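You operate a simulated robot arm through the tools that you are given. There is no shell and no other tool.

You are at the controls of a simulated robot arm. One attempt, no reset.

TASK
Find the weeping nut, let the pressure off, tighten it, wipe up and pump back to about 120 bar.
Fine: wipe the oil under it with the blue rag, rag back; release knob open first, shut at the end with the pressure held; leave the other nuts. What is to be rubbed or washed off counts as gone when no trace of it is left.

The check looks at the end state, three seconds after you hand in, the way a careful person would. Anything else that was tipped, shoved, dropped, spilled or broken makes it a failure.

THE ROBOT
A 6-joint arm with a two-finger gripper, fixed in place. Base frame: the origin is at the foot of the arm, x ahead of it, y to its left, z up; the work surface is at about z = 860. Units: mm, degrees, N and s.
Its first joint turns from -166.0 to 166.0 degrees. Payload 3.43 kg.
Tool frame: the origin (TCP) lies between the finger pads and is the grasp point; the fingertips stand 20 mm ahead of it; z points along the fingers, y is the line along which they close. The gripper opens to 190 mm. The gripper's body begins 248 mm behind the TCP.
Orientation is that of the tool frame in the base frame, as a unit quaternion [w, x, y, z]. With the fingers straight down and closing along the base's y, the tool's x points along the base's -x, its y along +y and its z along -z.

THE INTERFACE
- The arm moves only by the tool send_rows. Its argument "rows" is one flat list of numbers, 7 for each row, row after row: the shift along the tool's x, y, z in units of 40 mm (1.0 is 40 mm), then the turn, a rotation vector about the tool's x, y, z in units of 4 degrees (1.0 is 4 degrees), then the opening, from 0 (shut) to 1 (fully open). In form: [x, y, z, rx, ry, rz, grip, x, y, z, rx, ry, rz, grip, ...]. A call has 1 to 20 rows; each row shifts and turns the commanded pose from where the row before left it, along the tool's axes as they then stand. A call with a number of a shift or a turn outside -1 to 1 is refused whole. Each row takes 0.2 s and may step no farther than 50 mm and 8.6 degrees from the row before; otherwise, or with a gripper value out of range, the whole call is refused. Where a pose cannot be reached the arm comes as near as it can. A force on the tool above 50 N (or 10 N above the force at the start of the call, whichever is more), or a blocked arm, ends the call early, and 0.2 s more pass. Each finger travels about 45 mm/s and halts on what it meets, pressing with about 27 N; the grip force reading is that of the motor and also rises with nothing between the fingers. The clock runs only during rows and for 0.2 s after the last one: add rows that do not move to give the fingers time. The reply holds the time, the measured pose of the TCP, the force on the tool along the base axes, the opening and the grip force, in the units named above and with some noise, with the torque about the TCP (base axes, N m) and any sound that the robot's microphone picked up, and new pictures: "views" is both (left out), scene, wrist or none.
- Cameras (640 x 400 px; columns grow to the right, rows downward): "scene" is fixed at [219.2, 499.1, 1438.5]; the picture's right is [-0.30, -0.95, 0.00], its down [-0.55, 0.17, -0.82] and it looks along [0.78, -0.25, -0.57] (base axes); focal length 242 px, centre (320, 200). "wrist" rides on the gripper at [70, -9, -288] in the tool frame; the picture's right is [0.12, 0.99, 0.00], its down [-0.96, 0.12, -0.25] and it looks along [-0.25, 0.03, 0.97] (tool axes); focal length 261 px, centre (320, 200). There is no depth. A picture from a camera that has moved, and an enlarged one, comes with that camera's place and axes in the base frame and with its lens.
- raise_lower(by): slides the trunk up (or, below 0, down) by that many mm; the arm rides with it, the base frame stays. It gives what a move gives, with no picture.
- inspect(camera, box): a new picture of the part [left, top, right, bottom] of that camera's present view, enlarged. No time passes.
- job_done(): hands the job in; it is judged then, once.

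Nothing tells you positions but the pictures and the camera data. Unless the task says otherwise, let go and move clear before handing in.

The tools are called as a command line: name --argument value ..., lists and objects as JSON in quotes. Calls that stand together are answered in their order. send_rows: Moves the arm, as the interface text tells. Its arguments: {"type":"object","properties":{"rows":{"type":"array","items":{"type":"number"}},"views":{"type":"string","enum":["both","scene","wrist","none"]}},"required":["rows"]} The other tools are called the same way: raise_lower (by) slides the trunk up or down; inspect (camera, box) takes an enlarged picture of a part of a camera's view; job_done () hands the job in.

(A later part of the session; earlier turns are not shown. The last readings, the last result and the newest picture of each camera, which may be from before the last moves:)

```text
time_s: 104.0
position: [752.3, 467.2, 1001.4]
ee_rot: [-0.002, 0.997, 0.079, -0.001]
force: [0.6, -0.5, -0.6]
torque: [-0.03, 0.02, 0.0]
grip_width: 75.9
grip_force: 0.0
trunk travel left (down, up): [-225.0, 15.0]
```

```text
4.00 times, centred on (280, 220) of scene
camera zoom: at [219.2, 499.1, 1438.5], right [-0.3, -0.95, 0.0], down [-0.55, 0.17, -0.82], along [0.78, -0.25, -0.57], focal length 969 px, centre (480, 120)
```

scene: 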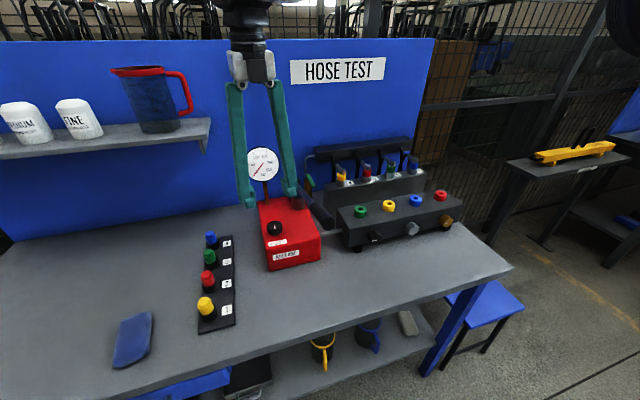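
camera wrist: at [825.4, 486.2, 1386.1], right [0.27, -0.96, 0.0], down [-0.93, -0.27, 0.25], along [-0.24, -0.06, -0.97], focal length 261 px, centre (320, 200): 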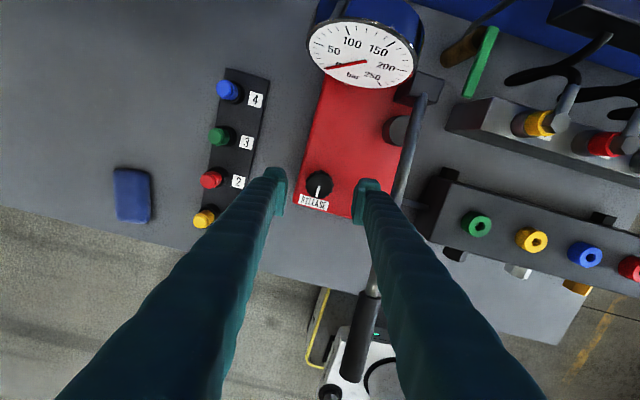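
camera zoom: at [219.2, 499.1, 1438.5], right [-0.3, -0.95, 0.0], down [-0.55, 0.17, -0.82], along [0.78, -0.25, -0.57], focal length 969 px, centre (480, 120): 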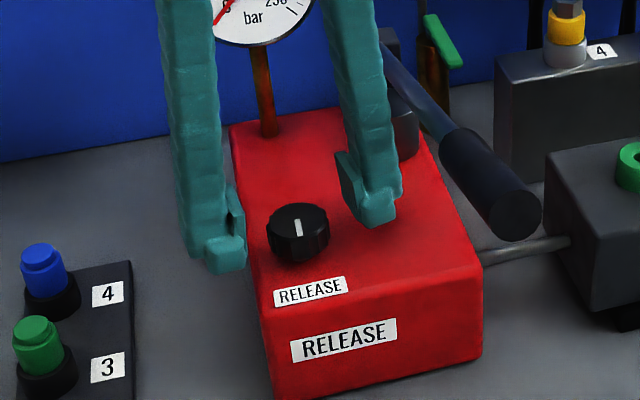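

Centred over the knob. Lowering the last 14 mm and gripping.

send_rows --rows '[0, 0, 0.2, 0, 0, 0, 0.4, 0, 0, 0.16, 0, 0, 0, 0.4, 0, 0, 0, 0, 0, 0, 0.2, 0, 0, 0, 0, 0, 0, 0.2, 0, 0, 0, 0, 0, 0, 0.2, 0, 0, 0, 0, 0, 0, 0.2]' --views "none"

send_rows --rows '[0, 0, 0, 0, 0, 0.9, 0.2, 0, 0, 0, 0, 0, 0.9, 0.2, 0, 0, 0, 0, 0, 0.9, 0.2, 0, 0, 0, 0, 0, 0.9, 0.2, 0, 0, 0, 0, 0, 0.9, 0.2, 0, 0, 0, 0, 0, 0.9, 0.2, 0, 0, 0, 0, 0, 0.9, 0.2, 0, 0, 0, 0, 0, 0.9, 0.2, 0, 0, 0, 0, 0, 0.9, 0.2, 0, 0, 0, 0, 0, 0.9, 0.2]' --views "wrist"

```text
time_s: 105.4
position: [751.5, 467.9, 987.0]
ee_rot: [-0.002, 0.997, 0.078, 0.0]
force: [-1.1, 0.8, -0.8]
torque: [0.0, -0.02, 0.0]
grip_width: 40.3
grip_force: 43.9
trunk travel left (down, up): [-225.0, 15.0]
```

```text
time_s: 107.6
position: [751.3, 467.6, 986.9]
ee_rot: [-0.001, 0.972, -0.234, -0.002]
force: [2.2, -2.6, 2.2]
torque: [-0.05, 0.03, 0.0]
grip_width: 40.3
grip_force: 45.4
trunk travel left (down, up): [-225.0, 15.0]
camera wrist: at [818.6, 440.8, 1275.9], right [-0.35, -0.94, 0.0], down [-0.91, 0.33, 0.25], along [-0.23, 0.09, -0.97], focal length 261 px, centre (320, 200)
```

wrist: 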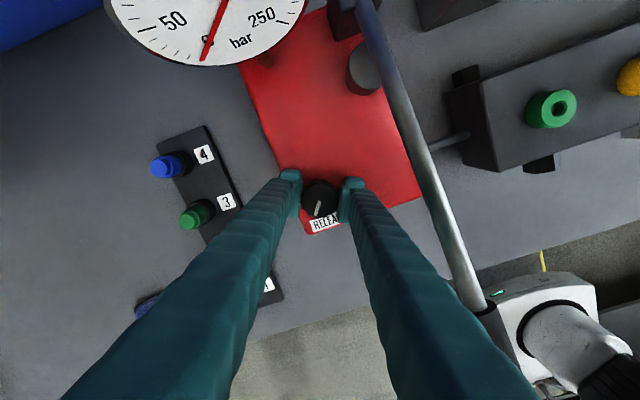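

The knob follows (36° so far). Continuing to shut it, watching for the stop.

send_rows --rows '[0, 0, 0, 0, 0, 0.9, 0.2, 0, 0, 0, 0, 0, 0.9, 0.2, 0, 0, 0, 0, 0, 0.9, 0.2, 0, 0, 0, 0, 0, 0.9, 0.2, 0, 0, 0, 0, 0, 0.9, 0.2, 0, 0, 0, 0, 0, 0.9, 0.2, 0, 0, 0, 0, 0, 0.9, 0.2, 0, 0, 0, 0, 0, 0.9, 0.2, 0, 0, 0, 0, 0, 0.9, 0.2, 0, 0, 0, 0, 0, 0.9, 0.2, 0, 0, 0, 0, 0, 0.9, 0.2, 0, 0, 0, 0, 0, 0.9, 0.2, 0, 0, 0, 0, 0, 0.9, 0.2]' --views "wrist"

inspect --camera "wrist" --box '[260, 150, 380, 240]'

```text
time_s: 110.4
position: [751.0, 465.2, 987.3]
ee_rot: [0.0, 0.799, -0.601, -0.001]
force: [-23.4, -24.9, -3.2]
torque: [-0.22, 0.1, 0.07]
grip_width: 40.0
grip_force: 44.4
trunk travel left (down, up): [-225.0, 15.0]
camera wrist: at [778.9, 399.5, 1275.8], right [-0.92, -0.39, 0.0], down [-0.38, 0.89, 0.25], along [-0.1, 0.23, -0.97], focal length 261 px, centre (320, 200)
```

wrist: 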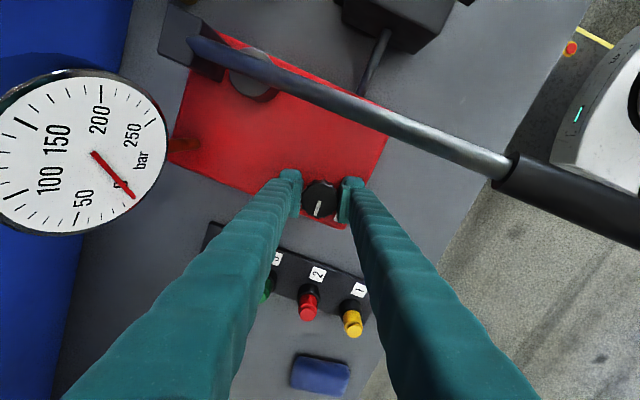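

```text
4.44 times, centred on (320, 195) of wrist
camera zoom: at [778.9, 399.5, 1275.8], right [-0.92, -0.39, 0.0], down [-0.38, 0.89, 0.25], along [-0.1, 0.23, -0.97], focal length 1158 px, centre (320, 222)
```

zoom: 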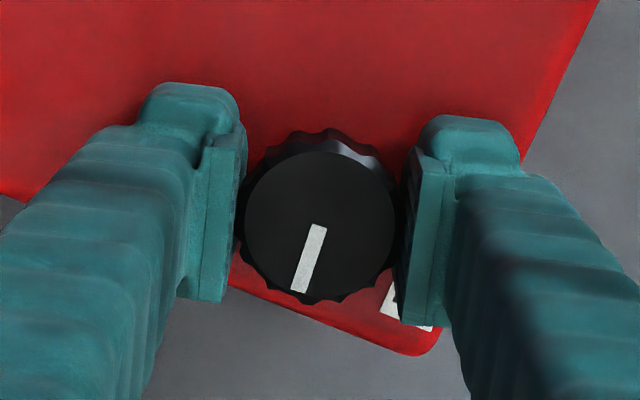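

About 83° back, mark nearly at its closed position, with some side force from misalignment. I'll ease that and turn the last few degrees slowly.

send_rows --rows '[0.01, 0.028, 0, 0, 0, 0, 0.2, 0, 0, 0, 0, 0, 0.5, 0.2, 0, 0, 0, 0, 0, 0.5, 0.2, 0, 0, 0, 0, 0, 0.4, 0.2, 0, 0, 0, 0, 0, 0, 0.2]' --views "none"

inspect --camera "wrist" --box '[260, 150, 380, 240]'

```text
time_s: 111.6
position: [749.6, 466.8, 987.0]
ee_rot: [-0.001, 0.769, -0.639, -0.001]
force: [-17.2, -18.8, -4.4]
torque: [-0.25, 0.14, 0.8]
grip_width: 40.3
grip_force: 44.9
trunk travel left (down, up): [-225.0, 15.0]
```

```text
4.44 times, centred on (320, 195) of wrist
camera zoom: at [772.0, 397.1, 1275.8], right [-0.95, -0.3, 0.0], down [-0.29, 0.92, 0.25], along [-0.07, 0.24, -0.97], focal length 1158 px, centre (320, 222)
```

zoom: 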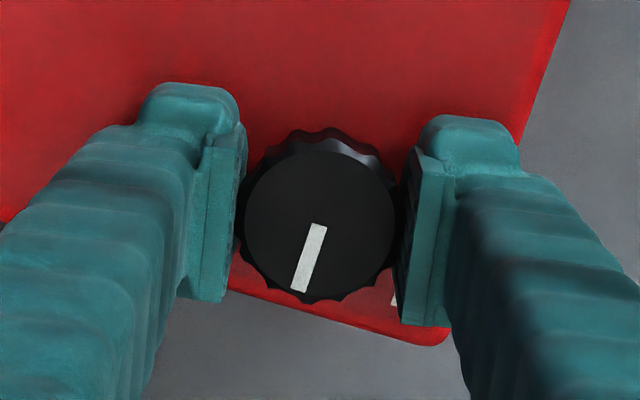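

Torque rose to 0.8 N·m with the knob at its original closed angle, so it is shut. Letting go and rising.

send_rows --rows '[0, 0, 0, 0, 0, 0, 0.4, 0, 0, 0, 0, 0, 0, 0.4, 0, 0, 0, 0, 0, 0, 0.4, 0, 0, -0.5, 0, 0, 0, 0.4, 0, 0, -0.8, 0, 0, 0, 0.4, 0, 0, -0.8, 0, 0, 0, 0.4, 0, 0, -0.8, 0, 0, 0, 0.4, 0, 0, -0.8, 0, 0, 0, 0.4, 0, 0, 0, 0, 0, 0, 0.4]'

inspect --camera "scene" --box '[230, 140, 350, 260]'

```text
time_s: 113.6
position: [751.2, 466.2, 1134.3]
ee_rot: [-0.001, 0.77, -0.638, -0.002]
force: [-0.3, -0.5, -0.2]
torque: [0.01, -0.03, -0.02]
grip_width: 75.9
grip_force: 0.1
trunk travel left (down, up): [-225.0, 15.0]
camera wrist: at [772.3, 397.8, 1423.1], right [-0.95, -0.3, 0.0], down [-0.29, 0.92, 0.25], along [-0.08, 0.24, -0.97], focal length 261 px, centre (320, 200)
```

scene: 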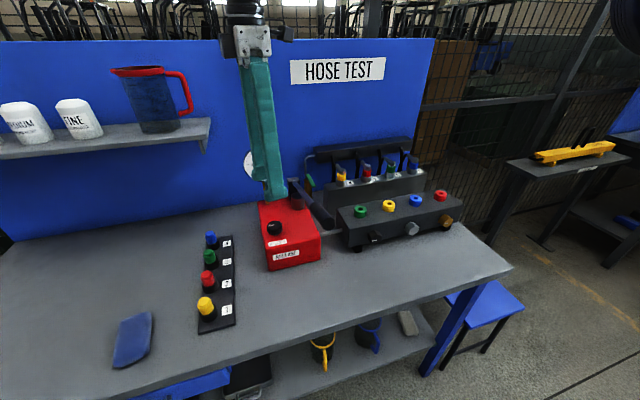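
wrist: 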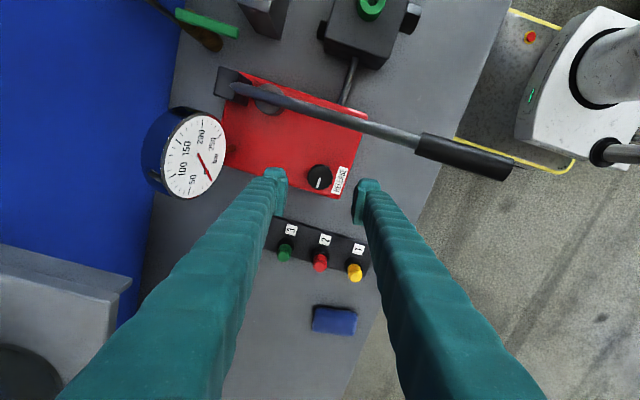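

```text
3.33 times, centred on (290, 200) of scene
camera zoom: at [219.2, 499.1, 1438.5], right [-0.3, -0.95, 0.0], down [-0.55, 0.17, -0.82], along [0.78, -0.25, -0.57], focal length 807 px, centre (420, 200)
```

zoom: 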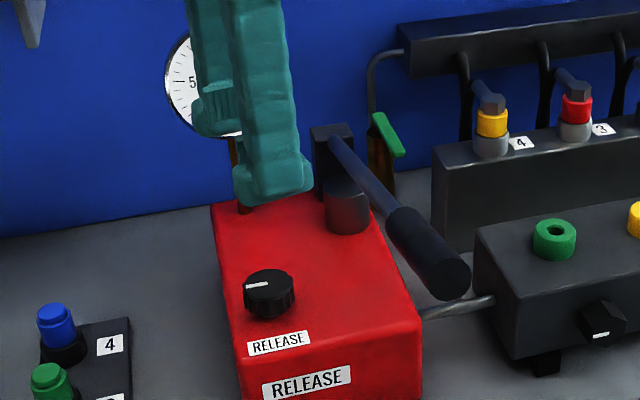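

The knob's mark is back at its closed position and the gauge still shows zero. Next is the pump handle, its grip end near (564, 374, 1130); I'll turn the fingers to straddle it and move above it.

send_rows --rows '[0, 0, -0.3, 0, 0, -0.994, 0.4, 0, 0, -0.3, 0, 0, -0.994, 0.4, 0, 0, 0, 0, 0, -0.994, 0.4, 0, 0, 0, 0, 0, -0.994, 0.4, 0, 0, 0, 0, 0, -0.994, 0.4, 0, 0, 0, 0, 0, -0.994, 0.4, 0, 0, 0, 0, 0, -0.994, 0.4, 0, 0, 0, 0, 0, -0.994, 0.4, 0, 0, 0, 0, 0, -0.994, 0.4, 0, 0, 0, 0, 0, -0.994, 0.4, 0, 0, 0, 0, 0, -0.994, 0.4, 0, 0, 0, 0, 0, -0.994, 0.4, 0, 0, 0, 0, 0, -0.994, 0.4, 0, 0, 0, 0, 0, -0.994, 0.4, 0, 0, 0, 0, 0, -0.994, 0.4, 0, 0, 0, 0, 0, -0.994, 0.4, 0, 0, 0, 0, 0, -0.994, 0.4, 0, 0, 0, 0, 0, -0.994, 0.4, 0, 0, 0, 0, 0, -0.994, 0.4, 0, 0, 0, 0, 0, -0.994, 0.4]' --views "wrist"

```text
time_s: 117.8
position: [750.5, 465.5, 1158.2]
ee_rot: [-0.002, 1.0, 0.004, -0.001]
force: [0.2, 0.0, 0.3]
torque: [-0.03, 0.0, 0.01]
grip_width: 76.0
grip_force: 0.0
trunk travel left (down, up): [-225.0, 15.0]
camera wrist: at [821.3, 472.9, 1447.3], right [0.12, -0.99, 0.0], down [-0.96, -0.12, 0.25], along [-0.25, -0.03, -0.97], focal length 261 px, centre (320, 200)
```

wrist: 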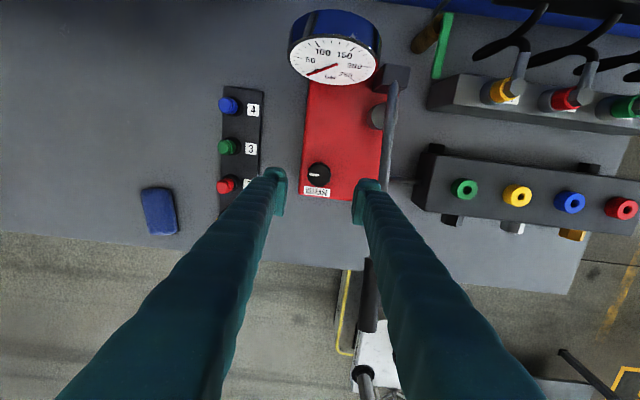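

Fingers are aligned across the handle direction. Moving above the grip, still well clear of it.

send_rows --rows '[-0.3, 0.1, -0.5, 0, 0, 0, 0.4, -0.7, 0.45, -0.3, 0, 0, 0, 0.4, -0.7, 0.45, -0.3, 0, 0, 0, 0.4, -0.7, 0.45, -0.3, 0, 0, 0, 0.4, -0.7, 0.45, 0, 0, 0, 0, 0.4, -0.5, 0.41, 0, 0, 0, 0, 0.4, 0, 0, 0, 0, 0, 0, 0.4]'

```text
time_s: 119.4
position: [607.4, 373.4, 1213.2]
ee_rot: [-0.002, 1.0, 0.001, -0.001]
force: [-0.2, -0.1, -0.5]
torque: [0.0, -0.02, -0.02]
grip_width: 76.1
grip_force: 0.1
trunk travel left (down, up): [-225.0, 15.0]
camera wrist: at [678.0, 379.6, 1502.6], right [0.12, -0.99, 0.0], down [-0.96, -0.12, 0.25], along [-0.25, -0.03, -0.97], focal length 261 px, centre (320, 200)
```

scene: 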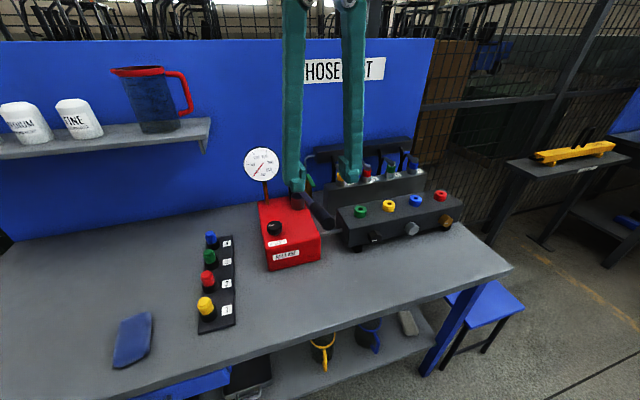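
wrist: 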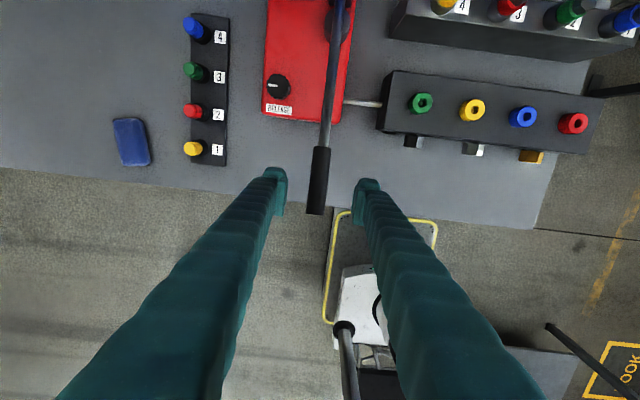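

The handle's grip runs along y ≈ 373.5, right between the fingers. Descending to straddle it at x ≈ 600.

send_rows --rows '[-0.18, 0, 0.4, 0, 0, 0, 0.4, 0, 0, 0.6, 0, 0, 0, 0.4, 0, 0, 0.6, 0, 0, 0, 0.4, 0, 0, 0.5, 0, 0, 0, 0.4, 0, 0, 0.4, 0, 0, 0, 0.4, 0, 0, 0, 0, 0, 0, 0.4]'

inspect --camera "scene" --box '[240, 130, 370, 260]'

```text
time_s: 120.8
position: [598.7, 373.4, 1113.8]
ee_rot: [-0.001, 1.0, 0.003, -0.002]
force: [-0.2, -0.1, 0.5]
torque: [0.02, -0.01, 0.03]
grip_width: 76.1
grip_force: 0.1
trunk travel left (down, up): [-225.0, 15.0]
camera wrist: at [670.1, 379.7, 1403.0], right [0.12, -0.99, 0.0], down [-0.96, -0.12, 0.25], along [-0.25, -0.03, -0.97], focal length 261 px, centre (320, 200)
```

scene: 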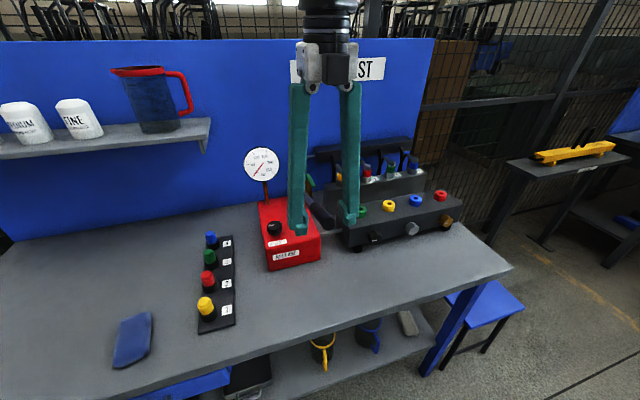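
wrist: 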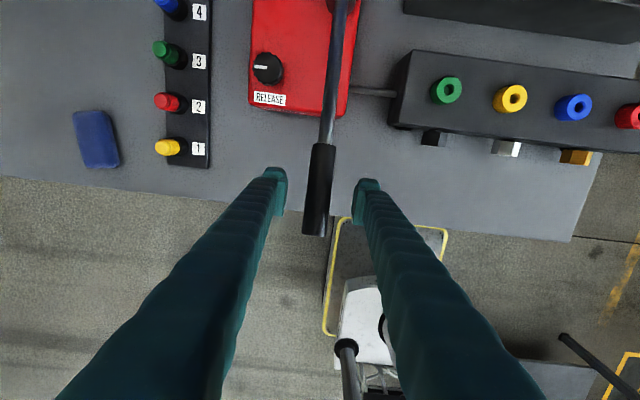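

```text
3.08 times, centred on (305, 195) of scene
camera zoom: at [219.2, 499.1, 1438.5], right [-0.3, -0.95, 0.0], down [-0.55, 0.17, -0.82], along [0.78, -0.25, -0.57], focal length 745 px, centre (366, 215)
```

zoom: 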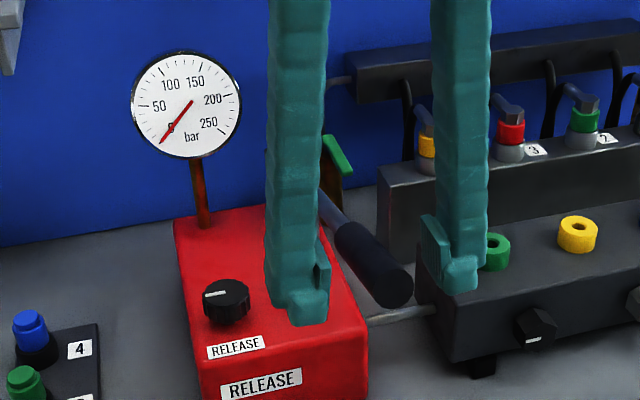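

The handle grip lies between the fingers and the gauge is in view at zero. Closing on it.

send_rows --rows '[0, 0, 0, 0, 0, 0, 0.08, 0, 0, 0, 0, 0, 0, 0.08, 0, 0, 0, 0, 0, 0, 0.08, 0, 0, 0, 0, 0, 0, 0.08, 0, 0, 0, 0, 0, 0, 0.08]' --views "wrist"

inspect --camera "scene" --box '[240, 130, 370, 260]'

```text
time_s: 122.0
position: [599.4, 373.9, 1113.6]
ee_rot: [-0.002, 1.0, 0.002, -0.001]
force: [1.4, 18.7, 0.8]
torque: [-0.07, -0.24, -0.12]
grip_width: 24.3
grip_force: 45.1
trunk travel left (down, up): [-225.0, 15.0]
camera wrist: at [670.1, 381.5, 1403.1], right [0.12, -0.99, 0.0], down [-0.96, -0.12, 0.25], along [-0.25, -0.03, -0.97], focal length 261 px, centre (320, 200)
```

wrist: 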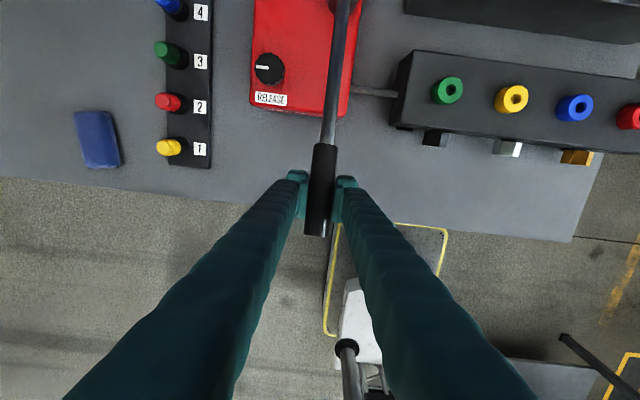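

```text
3.08 times, centred on (305, 195) of scene
camera zoom: at [219.2, 499.1, 1438.5], right [-0.3, -0.95, 0.0], down [-0.55, 0.17, -0.82], along [0.78, -0.25, -0.57], focal length 745 px, centre (366, 215)
```

zoom: 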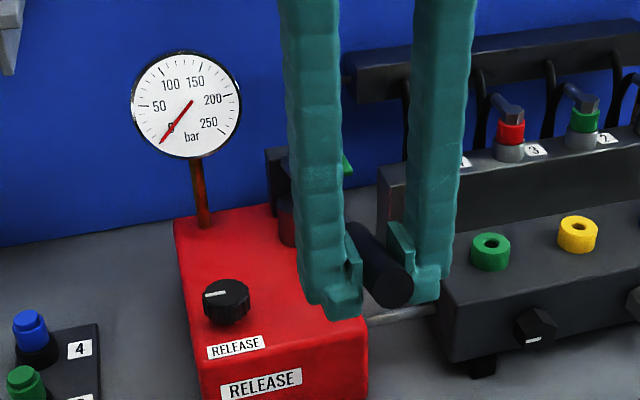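

The handle is held. I'll push it down a little along its arc to feel how it moves and watch the gauge.

send_rows --rows '[0, -0.025, 0, 0, 0, 0, 0.08, -0.068, 0, 0.25, 0, 0, 0, 0.08, -0.065, 0, 0.25, 0, 0, 0, 0.08, -0.06, 0, 0.25, 0, 0, 0, 0.08, 0, 0, 0, 0, 0, 0, 0.08]' --views "wrist"

inspect --camera "scene" --box '[240, 130, 370, 260]'

```text
time_s: 123.2
position: [591.3, 375.1, 1084.6]
ee_rot: [-0.002, 1.0, 0.002, -0.001]
force: [8.6, 19.8, 2.4]
torque: [-0.16, -0.87, -0.51]
grip_width: 23.4
grip_force: 44.7
trunk travel left (down, up): [-225.0, 15.0]
camera wrist: at [662.6, 381.8, 1373.4], right [0.12, -0.99, 0.0], down [-0.96, -0.12, 0.25], along [-0.25, -0.03, -0.97], focal length 261 px, centre (320, 200)
```

wrist: 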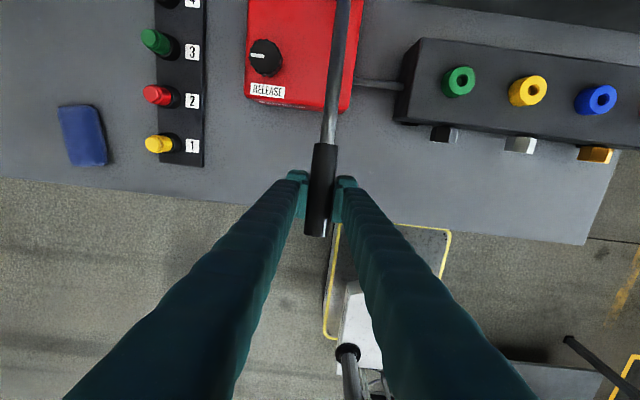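

```text
3.08 times, centred on (305, 195) of scene
camera zoom: at [219.2, 499.1, 1438.5], right [-0.3, -0.95, 0.0], down [-0.55, 0.17, -0.82], along [0.78, -0.25, -0.57], focal length 745 px, centre (366, 215)
```

zoom: 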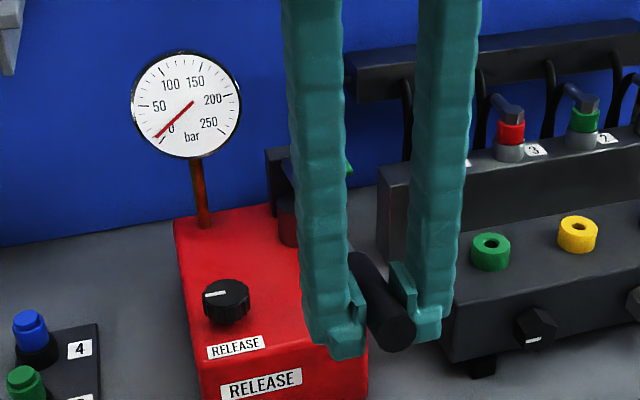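

The needle has risen to about 8 bar with little force. Continuing the down-stroke.

send_rows --rows '[-0.045, 0, 0.25, 0, 0, 0, 0.08, -0.035, 0, 0.25, 0, 0, 0, 0.08, -0.028, 0, 0.25, 0, 0, 0, 0.08, -0.02, 0, 0.25, 0, 0, 0, 0.08, -0.01, 0, 0.25, 0, 0, 0, 0.08, 0, 0, 0, 0, 0, 0, 0.08]' --views "wrist"

inspect --camera "scene" --box '[240, 130, 370, 260]'

```text
time_s: 124.6
position: [585.6, 375.0, 1033.3]
ee_rot: [-0.001, 1.0, 0.002, -0.001]
force: [-5.1, 12.0, 4.1]
torque: [-0.11, -0.58, -0.48]
grip_width: 23.7
grip_force: 45.8
trunk travel left (down, up): [-225.0, 15.0]
camera wrist: at [656.4, 382.0, 1323.3], right [0.12, -0.99, 0.0], down [-0.96, -0.12, 0.25], along [-0.25, -0.03, -0.97], focal length 261 px, centre (320, 200)
```

wrist: 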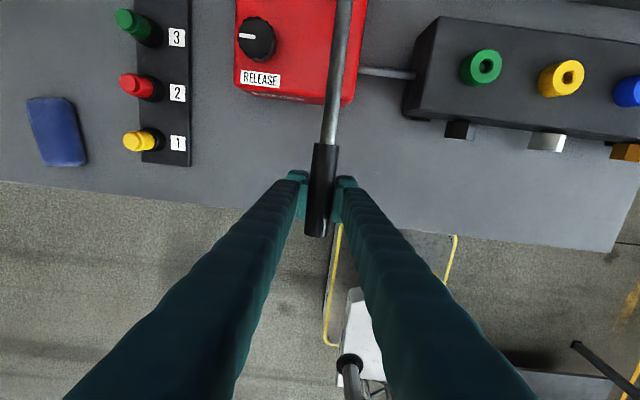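

```text
3.08 times, centred on (305, 195) of scene
camera zoom: at [219.2, 499.1, 1438.5], right [-0.3, -0.95, 0.0], down [-0.55, 0.17, -0.82], along [0.78, -0.25, -0.57], focal length 745 px, centre (366, 215)
```

zoom: 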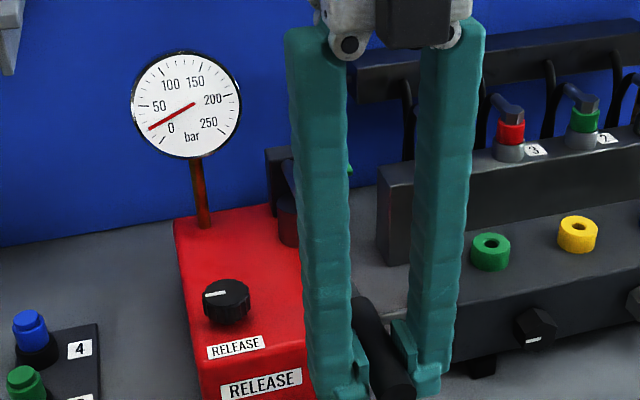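

About 22 bar now. Continuing down, watching for the end of the stroke.

send_rows --rows '[-0.005, 0, 0.25, 0, 0, 0, 0.08, 0, 0, 0.25, 0, 0, 0, 0.08, 0.01, 0, 0.25, 0, 0, 0, 0.08, 0.02, 0, 0.25, 0, 0, 0, 0.08, 0, 0, 0, 0, 0, 0, 0.08]' --views "scene"

inspect --camera "scene" --box '[240, 130, 370, 260]'

```text
time_s: 125.8
position: [587.1, 375.5, 995.4]
ee_rot: [-0.002, 1.0, 0.0, -0.001]
force: [-7.1, 4.6, 4.2]
torque: [-0.03, -0.56, -0.4]
grip_width: 23.6
grip_force: 45.0
trunk travel left (down, up): [-225.0, 15.0]
```

scene: 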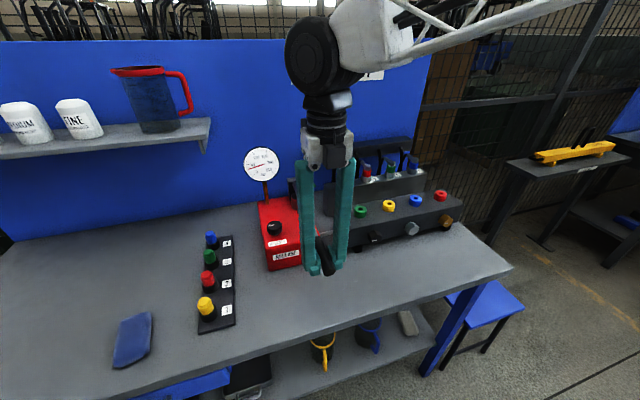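

```text
3.08 times, centred on (305, 195) of scene
camera zoom: at [219.2, 499.1, 1438.5], right [-0.3, -0.95, 0.0], down [-0.55, 0.17, -0.82], along [0.78, -0.25, -0.57], focal length 745 px, centre (366, 215)
```

zoom: 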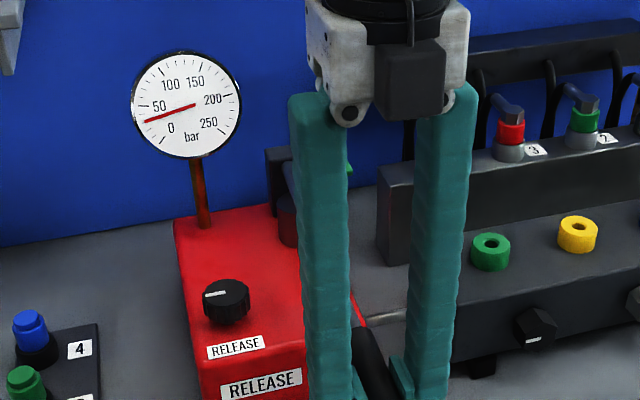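

About 32 bar. A bit further down to find the bottom of the stroke.

send_rows --rows '[0.03, 0, 0.25, 0, 0, 0, 0.08, 0.035, 0, 0.25, 0, 0, 0, 0.08, 0.04, 0, 0.2, 0, 0, 0, 0.08, 0, 0, 0, 0, 0, 0, 0.08]' --views "none"

inspect --camera "scene" --box '[240, 140, 370, 300]'

```text
time_s: 126.8
position: [590.7, 374.3, 968.0]
ee_rot: [-0.003, 1.0, 0.002, 0.001]
force: [-4.4, 2.8, 39.4]
torque: [0.01, -0.06, -0.28]
grip_width: 23.9
grip_force: 44.7
trunk travel left (down, up): [-225.0, 15.0]
```

```text
2.50 times, centred on (305, 220) of scene
camera zoom: at [219.2, 499.1, 1438.5], right [-0.3, -0.95, 0.0], down [-0.55, 0.17, -0.82], along [0.78, -0.25, -0.57], focal length 605 px, centre (358, 150)
```

zoom: 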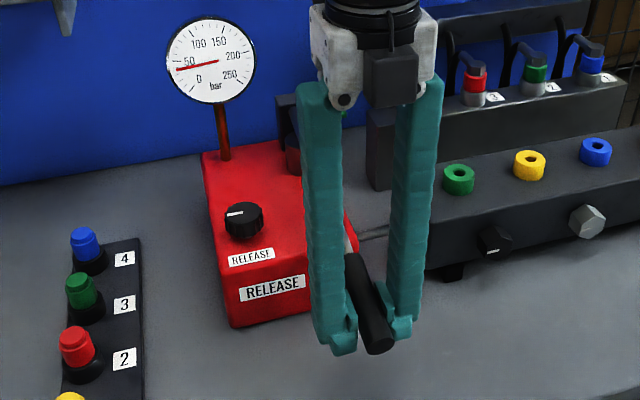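

The stroke bottoms out near z = 968 with the gauge near 40 bar, so about three strokes are needed. Raising the handle back up along the arc.

send_rows --rows '[-0.0625, 0, -0.5, 0, 0, 0, 0.08, -0.03, 0, -0.5, 0, 0, 0, 0.08, -0.0025, 0, -0.5, 0, 0, 0, 0.08, 0.0275, 0, -0.5, 0, 0, 0, 0.08, 0.06, 0, -0.5, 0, 0, 0, 0.08, 0.0875, 0, -0.5, 0, 0, 0, 0.08, 0.12, 0, -0.5, 0, 0, 0, 0.08, 0.03, 0, -0.1, 0, 0, 0, 0.08, 0, 0, 0, 0, 0, 0, 0.08]' --views "none"

inspect --camera "scene" --box '[240, 140, 370, 300]'

inspect --camera "scene" --box '[240, 140, 290, 190]'

```text
time_s: 128.8
position: [599.4, 375.9, 1109.1]
ee_rot: [-0.001, 1.0, 0.002, -0.001]
force: [-12.3, 2.9, -36.5]
torque: [-0.17, 0.06, -0.41]
grip_width: 23.8
grip_force: 45.3
trunk travel left (down, up): [-225.0, 15.0]
```

```text
2.50 times, centred on (305, 220) of scene
camera zoom: at [219.2, 499.1, 1438.5], right [-0.3, -0.95, 0.0], down [-0.55, 0.17, -0.82], along [0.78, -0.25, -0.57], focal length 605 px, centre (358, 150)
```

zoom: 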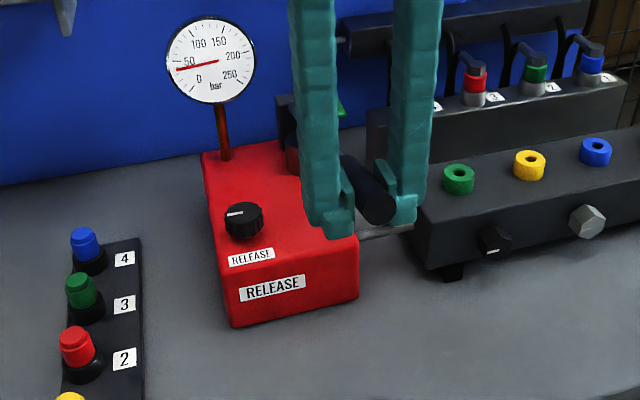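

```text
8.00 times, centred on (265, 165) of scene
camera zoom: at [219.2, 499.1, 1438.5], right [-0.3, -0.95, 0.0], down [-0.55, 0.17, -0.82], along [0.78, -0.25, -0.57], focal length 1937 px, centre (760, 480)
```

zoom: 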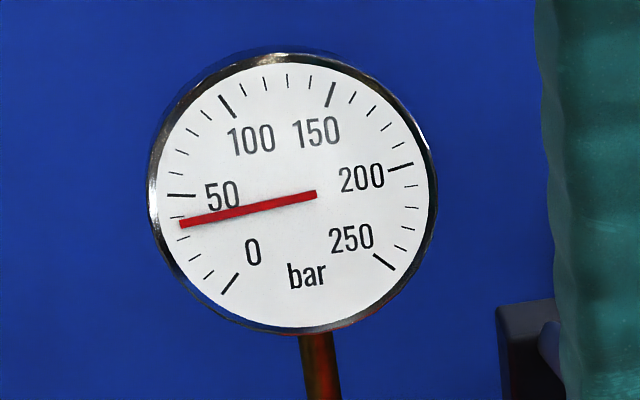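

The handle is at its upper stop and the gauge holds near 37 bar. Second stroke down.

send_rows --rows '[-0.12, 0, 0.5, 0, 0, 0, 0.08, -0.0875, 0, 0.5, 0, 0, 0, 0.08, -0.06, 0, 0.5, 0, 0, 0, 0.08, -0.0275, 0, 0.5, 0, 0, 0, 0.08, 0.0025, 0, 0.5, 0, 0, 0, 0.08, 0.03, 0, 0.5, 0, 0, 0, 0.08, 0.055, 0, 0.45, 0, 0, 0, 0.08, 0, 0, 0, 0, 0, 0, 0.08]' --views "none"

inspect --camera "scene" --box '[240, 140, 370, 300]'

inspect --camera "scene" --box '[240, 140, 290, 190]'

```text
time_s: 130.6
position: [591.1, 375.8, 970.4]
ee_rot: [-0.001, 1.0, 0.002, -0.001]
force: [-0.6, 11.2, 3.9]
torque: [-0.09, -0.16, -0.48]
grip_width: 23.8
grip_force: 45.0
trunk travel left (down, up): [-225.0, 15.0]
```

```text
2.50 times, centred on (305, 220) of scene
camera zoom: at [219.2, 499.1, 1438.5], right [-0.3, -0.95, 0.0], down [-0.55, 0.17, -0.82], along [0.78, -0.25, -0.57], focal length 605 px, centre (358, 150)
```

zoom: 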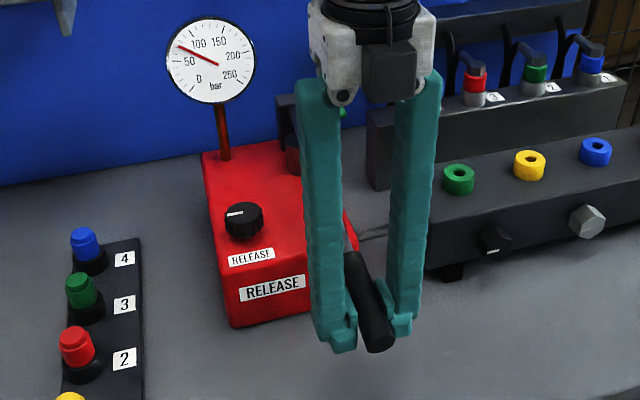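

```text
8.00 times, centred on (265, 165) of scene
camera zoom: at [219.2, 499.1, 1438.5], right [-0.3, -0.95, 0.0], down [-0.55, 0.17, -0.82], along [0.78, -0.25, -0.57], focal length 1937 px, centre (760, 480)
```

zoom: 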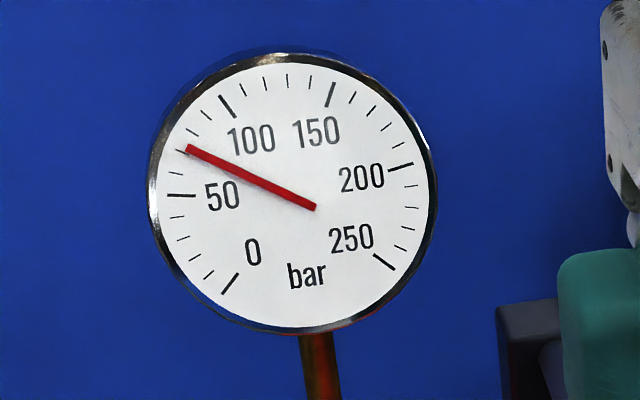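

About 71 bar. Raising the handle for the third stroke.

send_rows --rows '[-0.0625, 0, -0.5, 0, 0, 0, 0.08, -0.03, 0, -0.5, 0, 0, 0, 0.08, -0.0025, 0, -0.5, 0, 0, 0, 0.08, 0.0275, 0, -0.5, 0, 0, 0, 0.08, 0.06, 0, -0.5, 0, 0, 0, 0.08, 0.0875, 0, -0.5, 0, 0, 0, 0.08, 0.11, 0, -0.44, 0, 0, 0, 0.08, 0, 0, 0, 0, 0, 0, 0.08]' --views "none"

inspect --camera "scene" --box '[240, 140, 290, 190]'

```text
time_s: 132.4
position: [599.5, 374.5, 1110.6]
ee_rot: [-0.001, 1.0, 0.0, -0.002]
force: [-7.9, -8.4, -38.0]
torque: [0.02, 0.07, -0.33]
grip_width: 24.1
grip_force: 45.2
trunk travel left (down, up): [-225.0, 15.0]
```

```text
8.00 times, centred on (265, 165) of scene
camera zoom: at [219.2, 499.1, 1438.5], right [-0.3, -0.95, 0.0], down [-0.55, 0.17, -0.82], along [0.78, -0.25, -0.57], focal length 1937 px, centre (760, 480)
```

zoom: 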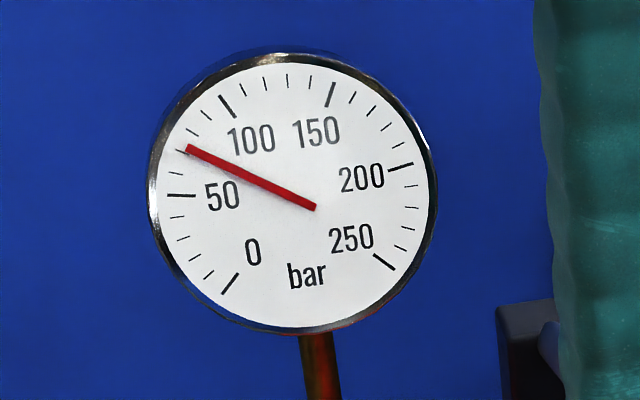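

Pressure holds at about 71 bar. Third stroke down.

send_rows --rows '[-0.12, 0, 0.5, 0, 0, 0, 0.08, -0.0875, 0, 0.5, 0, 0, 0, 0.08, -0.06, 0, 0.5, 0, 0, 0, 0.08, -0.0275, 0, 0.5, 0, 0, 0, 0.08, 0.0025, 0, 0.5, 0, 0, 0, 0.08, 0.03, 0, 0.5, 0, 0, 0, 0.08, 0.055, 0, 0.47, 0, 0, 0, 0.08, 0, 0, 0, 0, 0, 0, 0.08]' --views "none"

inspect --camera "scene" --box '[240, 140, 290, 190]'

```text
time_s: 134.2
position: [590.6, 375.4, 971.4]
ee_rot: [-0.002, 1.0, 0.0, 0.0]
force: [-2.3, -9.7, 3.7]
torque: [0.18, -0.46, -0.31]
grip_width: 23.6
grip_force: 44.6
trunk travel left (down, up): [-225.0, 15.0]
```

```text
8.00 times, centred on (265, 165) of scene
camera zoom: at [219.2, 499.1, 1438.5], right [-0.3, -0.95, 0.0], down [-0.55, 0.17, -0.82], along [0.78, -0.25, -0.57], focal length 1937 px, centre (760, 480)
```

zoom: 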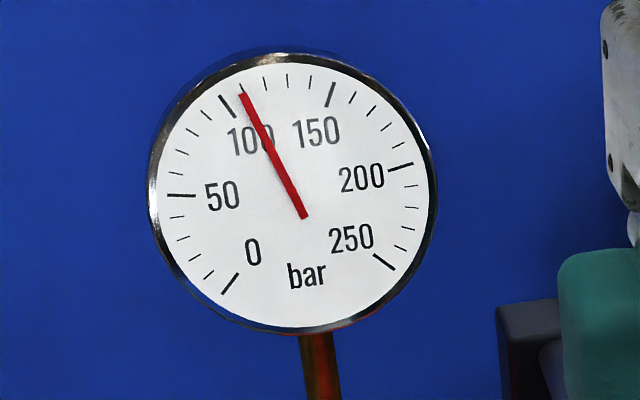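

About 107 bar. Raising the handle once more for a partial stroke of roughly 12–13 bar.

send_rows --rows '[-0.0625, 0, -0.5, 0, 0, 0, 0.08, -0.03, 0, -0.5, 0, 0, 0, 0.08, -0.0025, 0, -0.5, 0, 0, 0, 0.08, 0.0275, 0, -0.5, 0, 0, 0, 0.08, 0.06, 0, -0.5, 0, 0, 0, 0.08, 0.0875, 0, -0.5, 0, 0, 0, 0.08, 0.105, 0, -0.4, 0, 0, 0, 0.08, 0, 0, 0, 0, 0, 0, 0.08]' --views "none"

inspect --camera "scene" --box '[240, 140, 290, 190]'

```text
time_s: 136.0
position: [598.5, 374.8, 1105.2]
ee_rot: [-0.001, 1.0, 0.001, -0.002]
force: [-8.4, -4.6, -38.7]
torque: [-0.14, 0.24, -0.63]
grip_width: 23.8
grip_force: 44.3
trunk travel left (down, up): [-225.0, 15.0]
```

```text
8.00 times, centred on (265, 165) of scene
camera zoom: at [219.2, 499.1, 1438.5], right [-0.3, -0.95, 0.0], down [-0.55, 0.17, -0.82], along [0.78, -0.25, -0.57], focal length 1937 px, centre (760, 480)
```

zoom: 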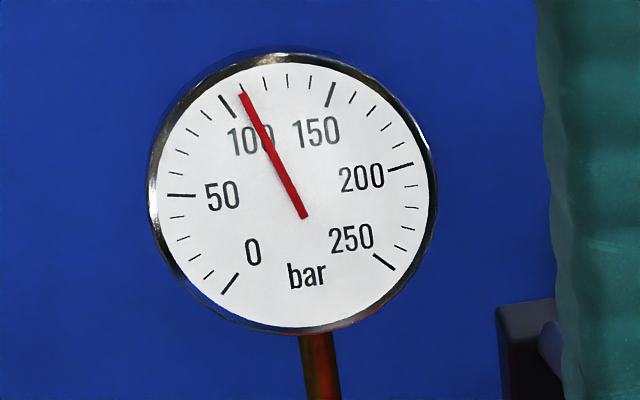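

Holding. Partial stroke down about 44 mm, then check.

send_rows --rows '[-0.06, 0, 0.25, 0, 0, 0, 0.08, -0.06, 0, 0.25, 0, 0, 0, 0.08, -0.045, 0, 0.25, 0, 0, 0, 0.08, -0.045, 0, 0.25, 0, 0, 0, 0.08, -0.01, 0, 0.1, 0, 0, 0, 0.08, 0, 0, 0, 0, 0, 0, 0.08]' --views "none"

inspect --camera "scene" --box '[240, 140, 290, 190]'

```text
time_s: 137.4
position: [590.0, 374.2, 1064.4]
ee_rot: [-0.002, 1.0, 0.002, -0.001]
force: [-6.1, -8.6, 5.8]
torque: [0.05, -1.1, -0.57]
grip_width: 23.8
grip_force: 45.4
trunk travel left (down, up): [-225.0, 15.0]
```

```text
8.00 times, centred on (265, 165) of scene
camera zoom: at [219.2, 499.1, 1438.5], right [-0.3, -0.95, 0.0], down [-0.55, 0.17, -0.82], along [0.78, -0.25, -0.57], focal length 1937 px, centre (760, 480)
```

zoom: 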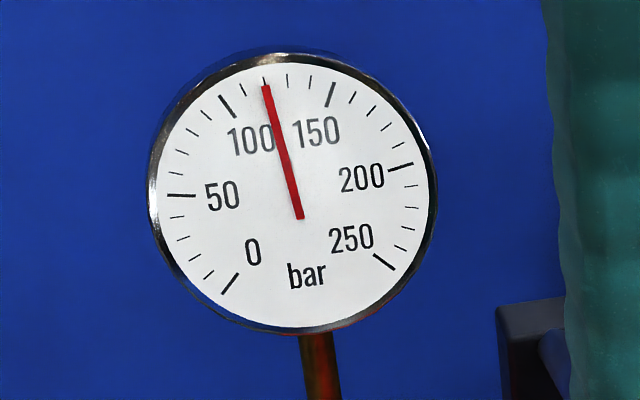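

The needle is on the 120 mark. Raising the handle back to its original position, which doesn't change the pressure.

send_rows --rows '[0.01, 0, -0.1, 0, 0, 0, 0.08, 0.045, 0, -0.25, 0, 0, 0, 0.08, 0.045, 0, -0.25, 0, 0, 0, 0.08, 0.06, 0, -0.25, 0, 0, 0, 0.08, 0.05, 0, -0.2, 0, 0, 0, 0.08, 0, 0, 0, 0, 0, 0, 0.08]' --views "none"

inspect --camera "scene" --box '[240, 140, 290, 190]'

inspect --camera "scene" --box '[240, 140, 370, 300]'

```text
time_s: 138.8
position: [598.5, 374.6, 1102.7]
ee_rot: [-0.001, 1.0, 0.002, -0.002]
force: [-1.6, 2.3, -27.2]
torque: [-0.2, -0.2, -0.58]
grip_width: 23.7
grip_force: 44.9
trunk travel left (down, up): [-225.0, 15.0]
```

```text
8.00 times, centred on (265, 165) of scene
camera zoom: at [219.2, 499.1, 1438.5], right [-0.3, -0.95, 0.0], down [-0.55, 0.17, -0.82], along [0.78, -0.25, -0.57], focal length 1937 px, centre (760, 480)
```

zoom: 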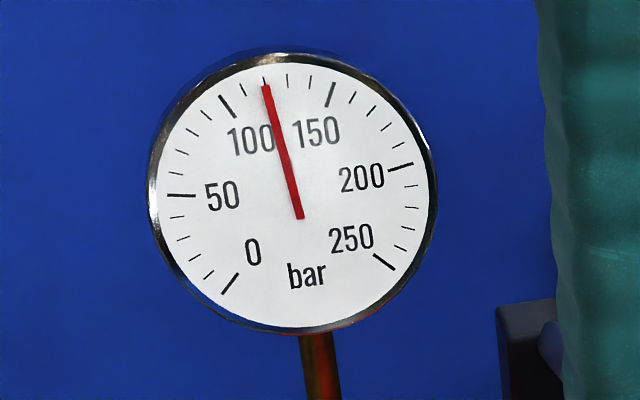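

```text
2.50 times, centred on (305, 220) of scene
camera zoom: at [219.2, 499.1, 1438.5], right [-0.3, -0.95, 0.0], down [-0.55, 0.17, -0.82], along [0.78, -0.25, -0.57], focal length 605 px, centre (358, 150)
```

zoom: 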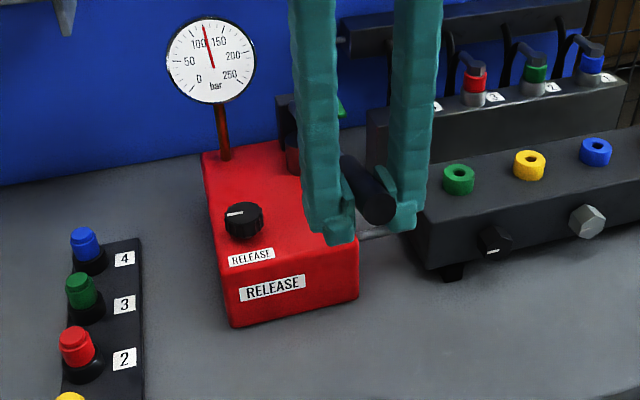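

Still at 120 bar with the handle up. Opening the fingers and rising straight up, clear of the handle.

send_rows --rows '[0, 0, 0.03, 0, 0, 0, 0.08, 0, 0, 0, 0, 0, 0, 0.4, 0, 0, 0, 0, 0, 0, 0.4, 0, 0, 0, 0, 0, 0, 0.4, 0, 0, 0, 0, 0, 0, 0.4, 0, 0, -0.4, 0, 0, 0, 0.4, 0, 0, -0.8, 0, 0, 0, 0.4, 0, 0, -0.8, 0, 0, 0, 0.4, 0, 0, -0.8, 0, 0, 0, 0.4, -0.4, 0, -0.4, 0, 0, 0, 0.4]'

inspect --camera "scene" --box '[240, 140, 290, 190]'

inspect --camera "scene" --box '[230, 140, 350, 260]'

```text
time_s: 141.0
position: [580.8, 375.1, 1231.4]
ee_rot: [-0.001, 1.0, 0.001, -0.001]
force: [0.8, -0.2, -1.0]
torque: [-0.07, 0.11, 0.02]
grip_width: 76.0
grip_force: 0.0
trunk travel left (down, up): [-225.0, 15.0]
camera wrist: at [653.1, 380.6, 1520.0], right [0.12, -0.99, 0.0], down [-0.96, -0.12, 0.25], along [-0.25, -0.03, -0.97], focal length 261 px, centre (320, 200)
```

scene: 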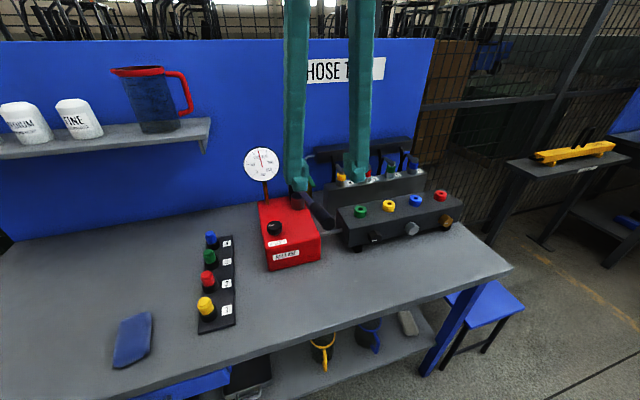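
wrist: 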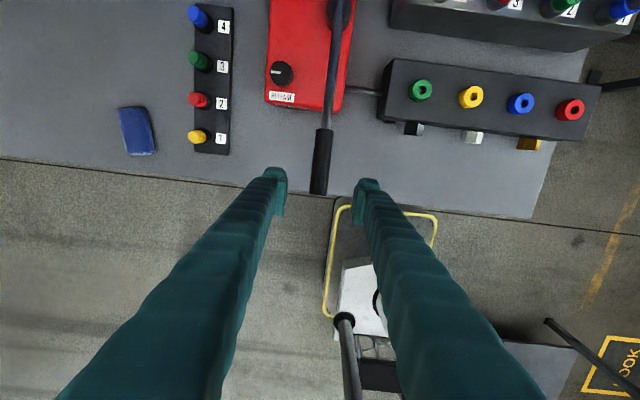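

```text
8.00 times, centred on (265, 165) of scene
camera zoom: at [219.2, 499.1, 1438.5], right [-0.3, -0.95, 0.0], down [-0.55, 0.17, -0.82], along [0.78, -0.25, -0.57], focal length 1937 px, centre (760, 480)
```

zoom: 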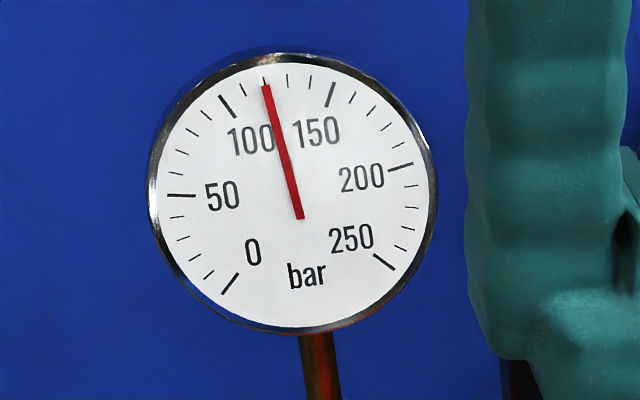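

```text
3.33 times, centred on (290, 200) of scene
camera zoom: at [219.2, 499.1, 1438.5], right [-0.3, -0.95, 0.0], down [-0.55, 0.17, -0.82], along [0.78, -0.25, -0.57], focal length 807 px, centre (420, 200)
```

zoom: 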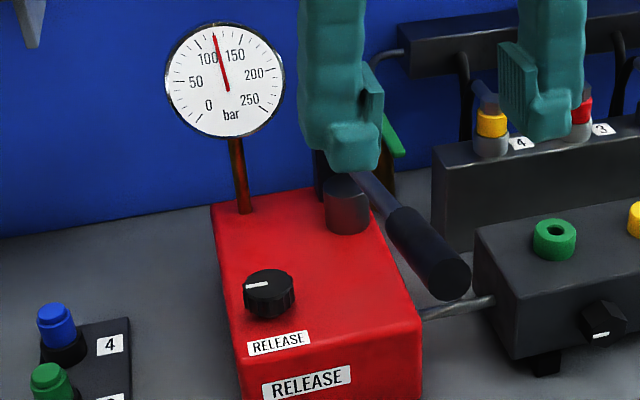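

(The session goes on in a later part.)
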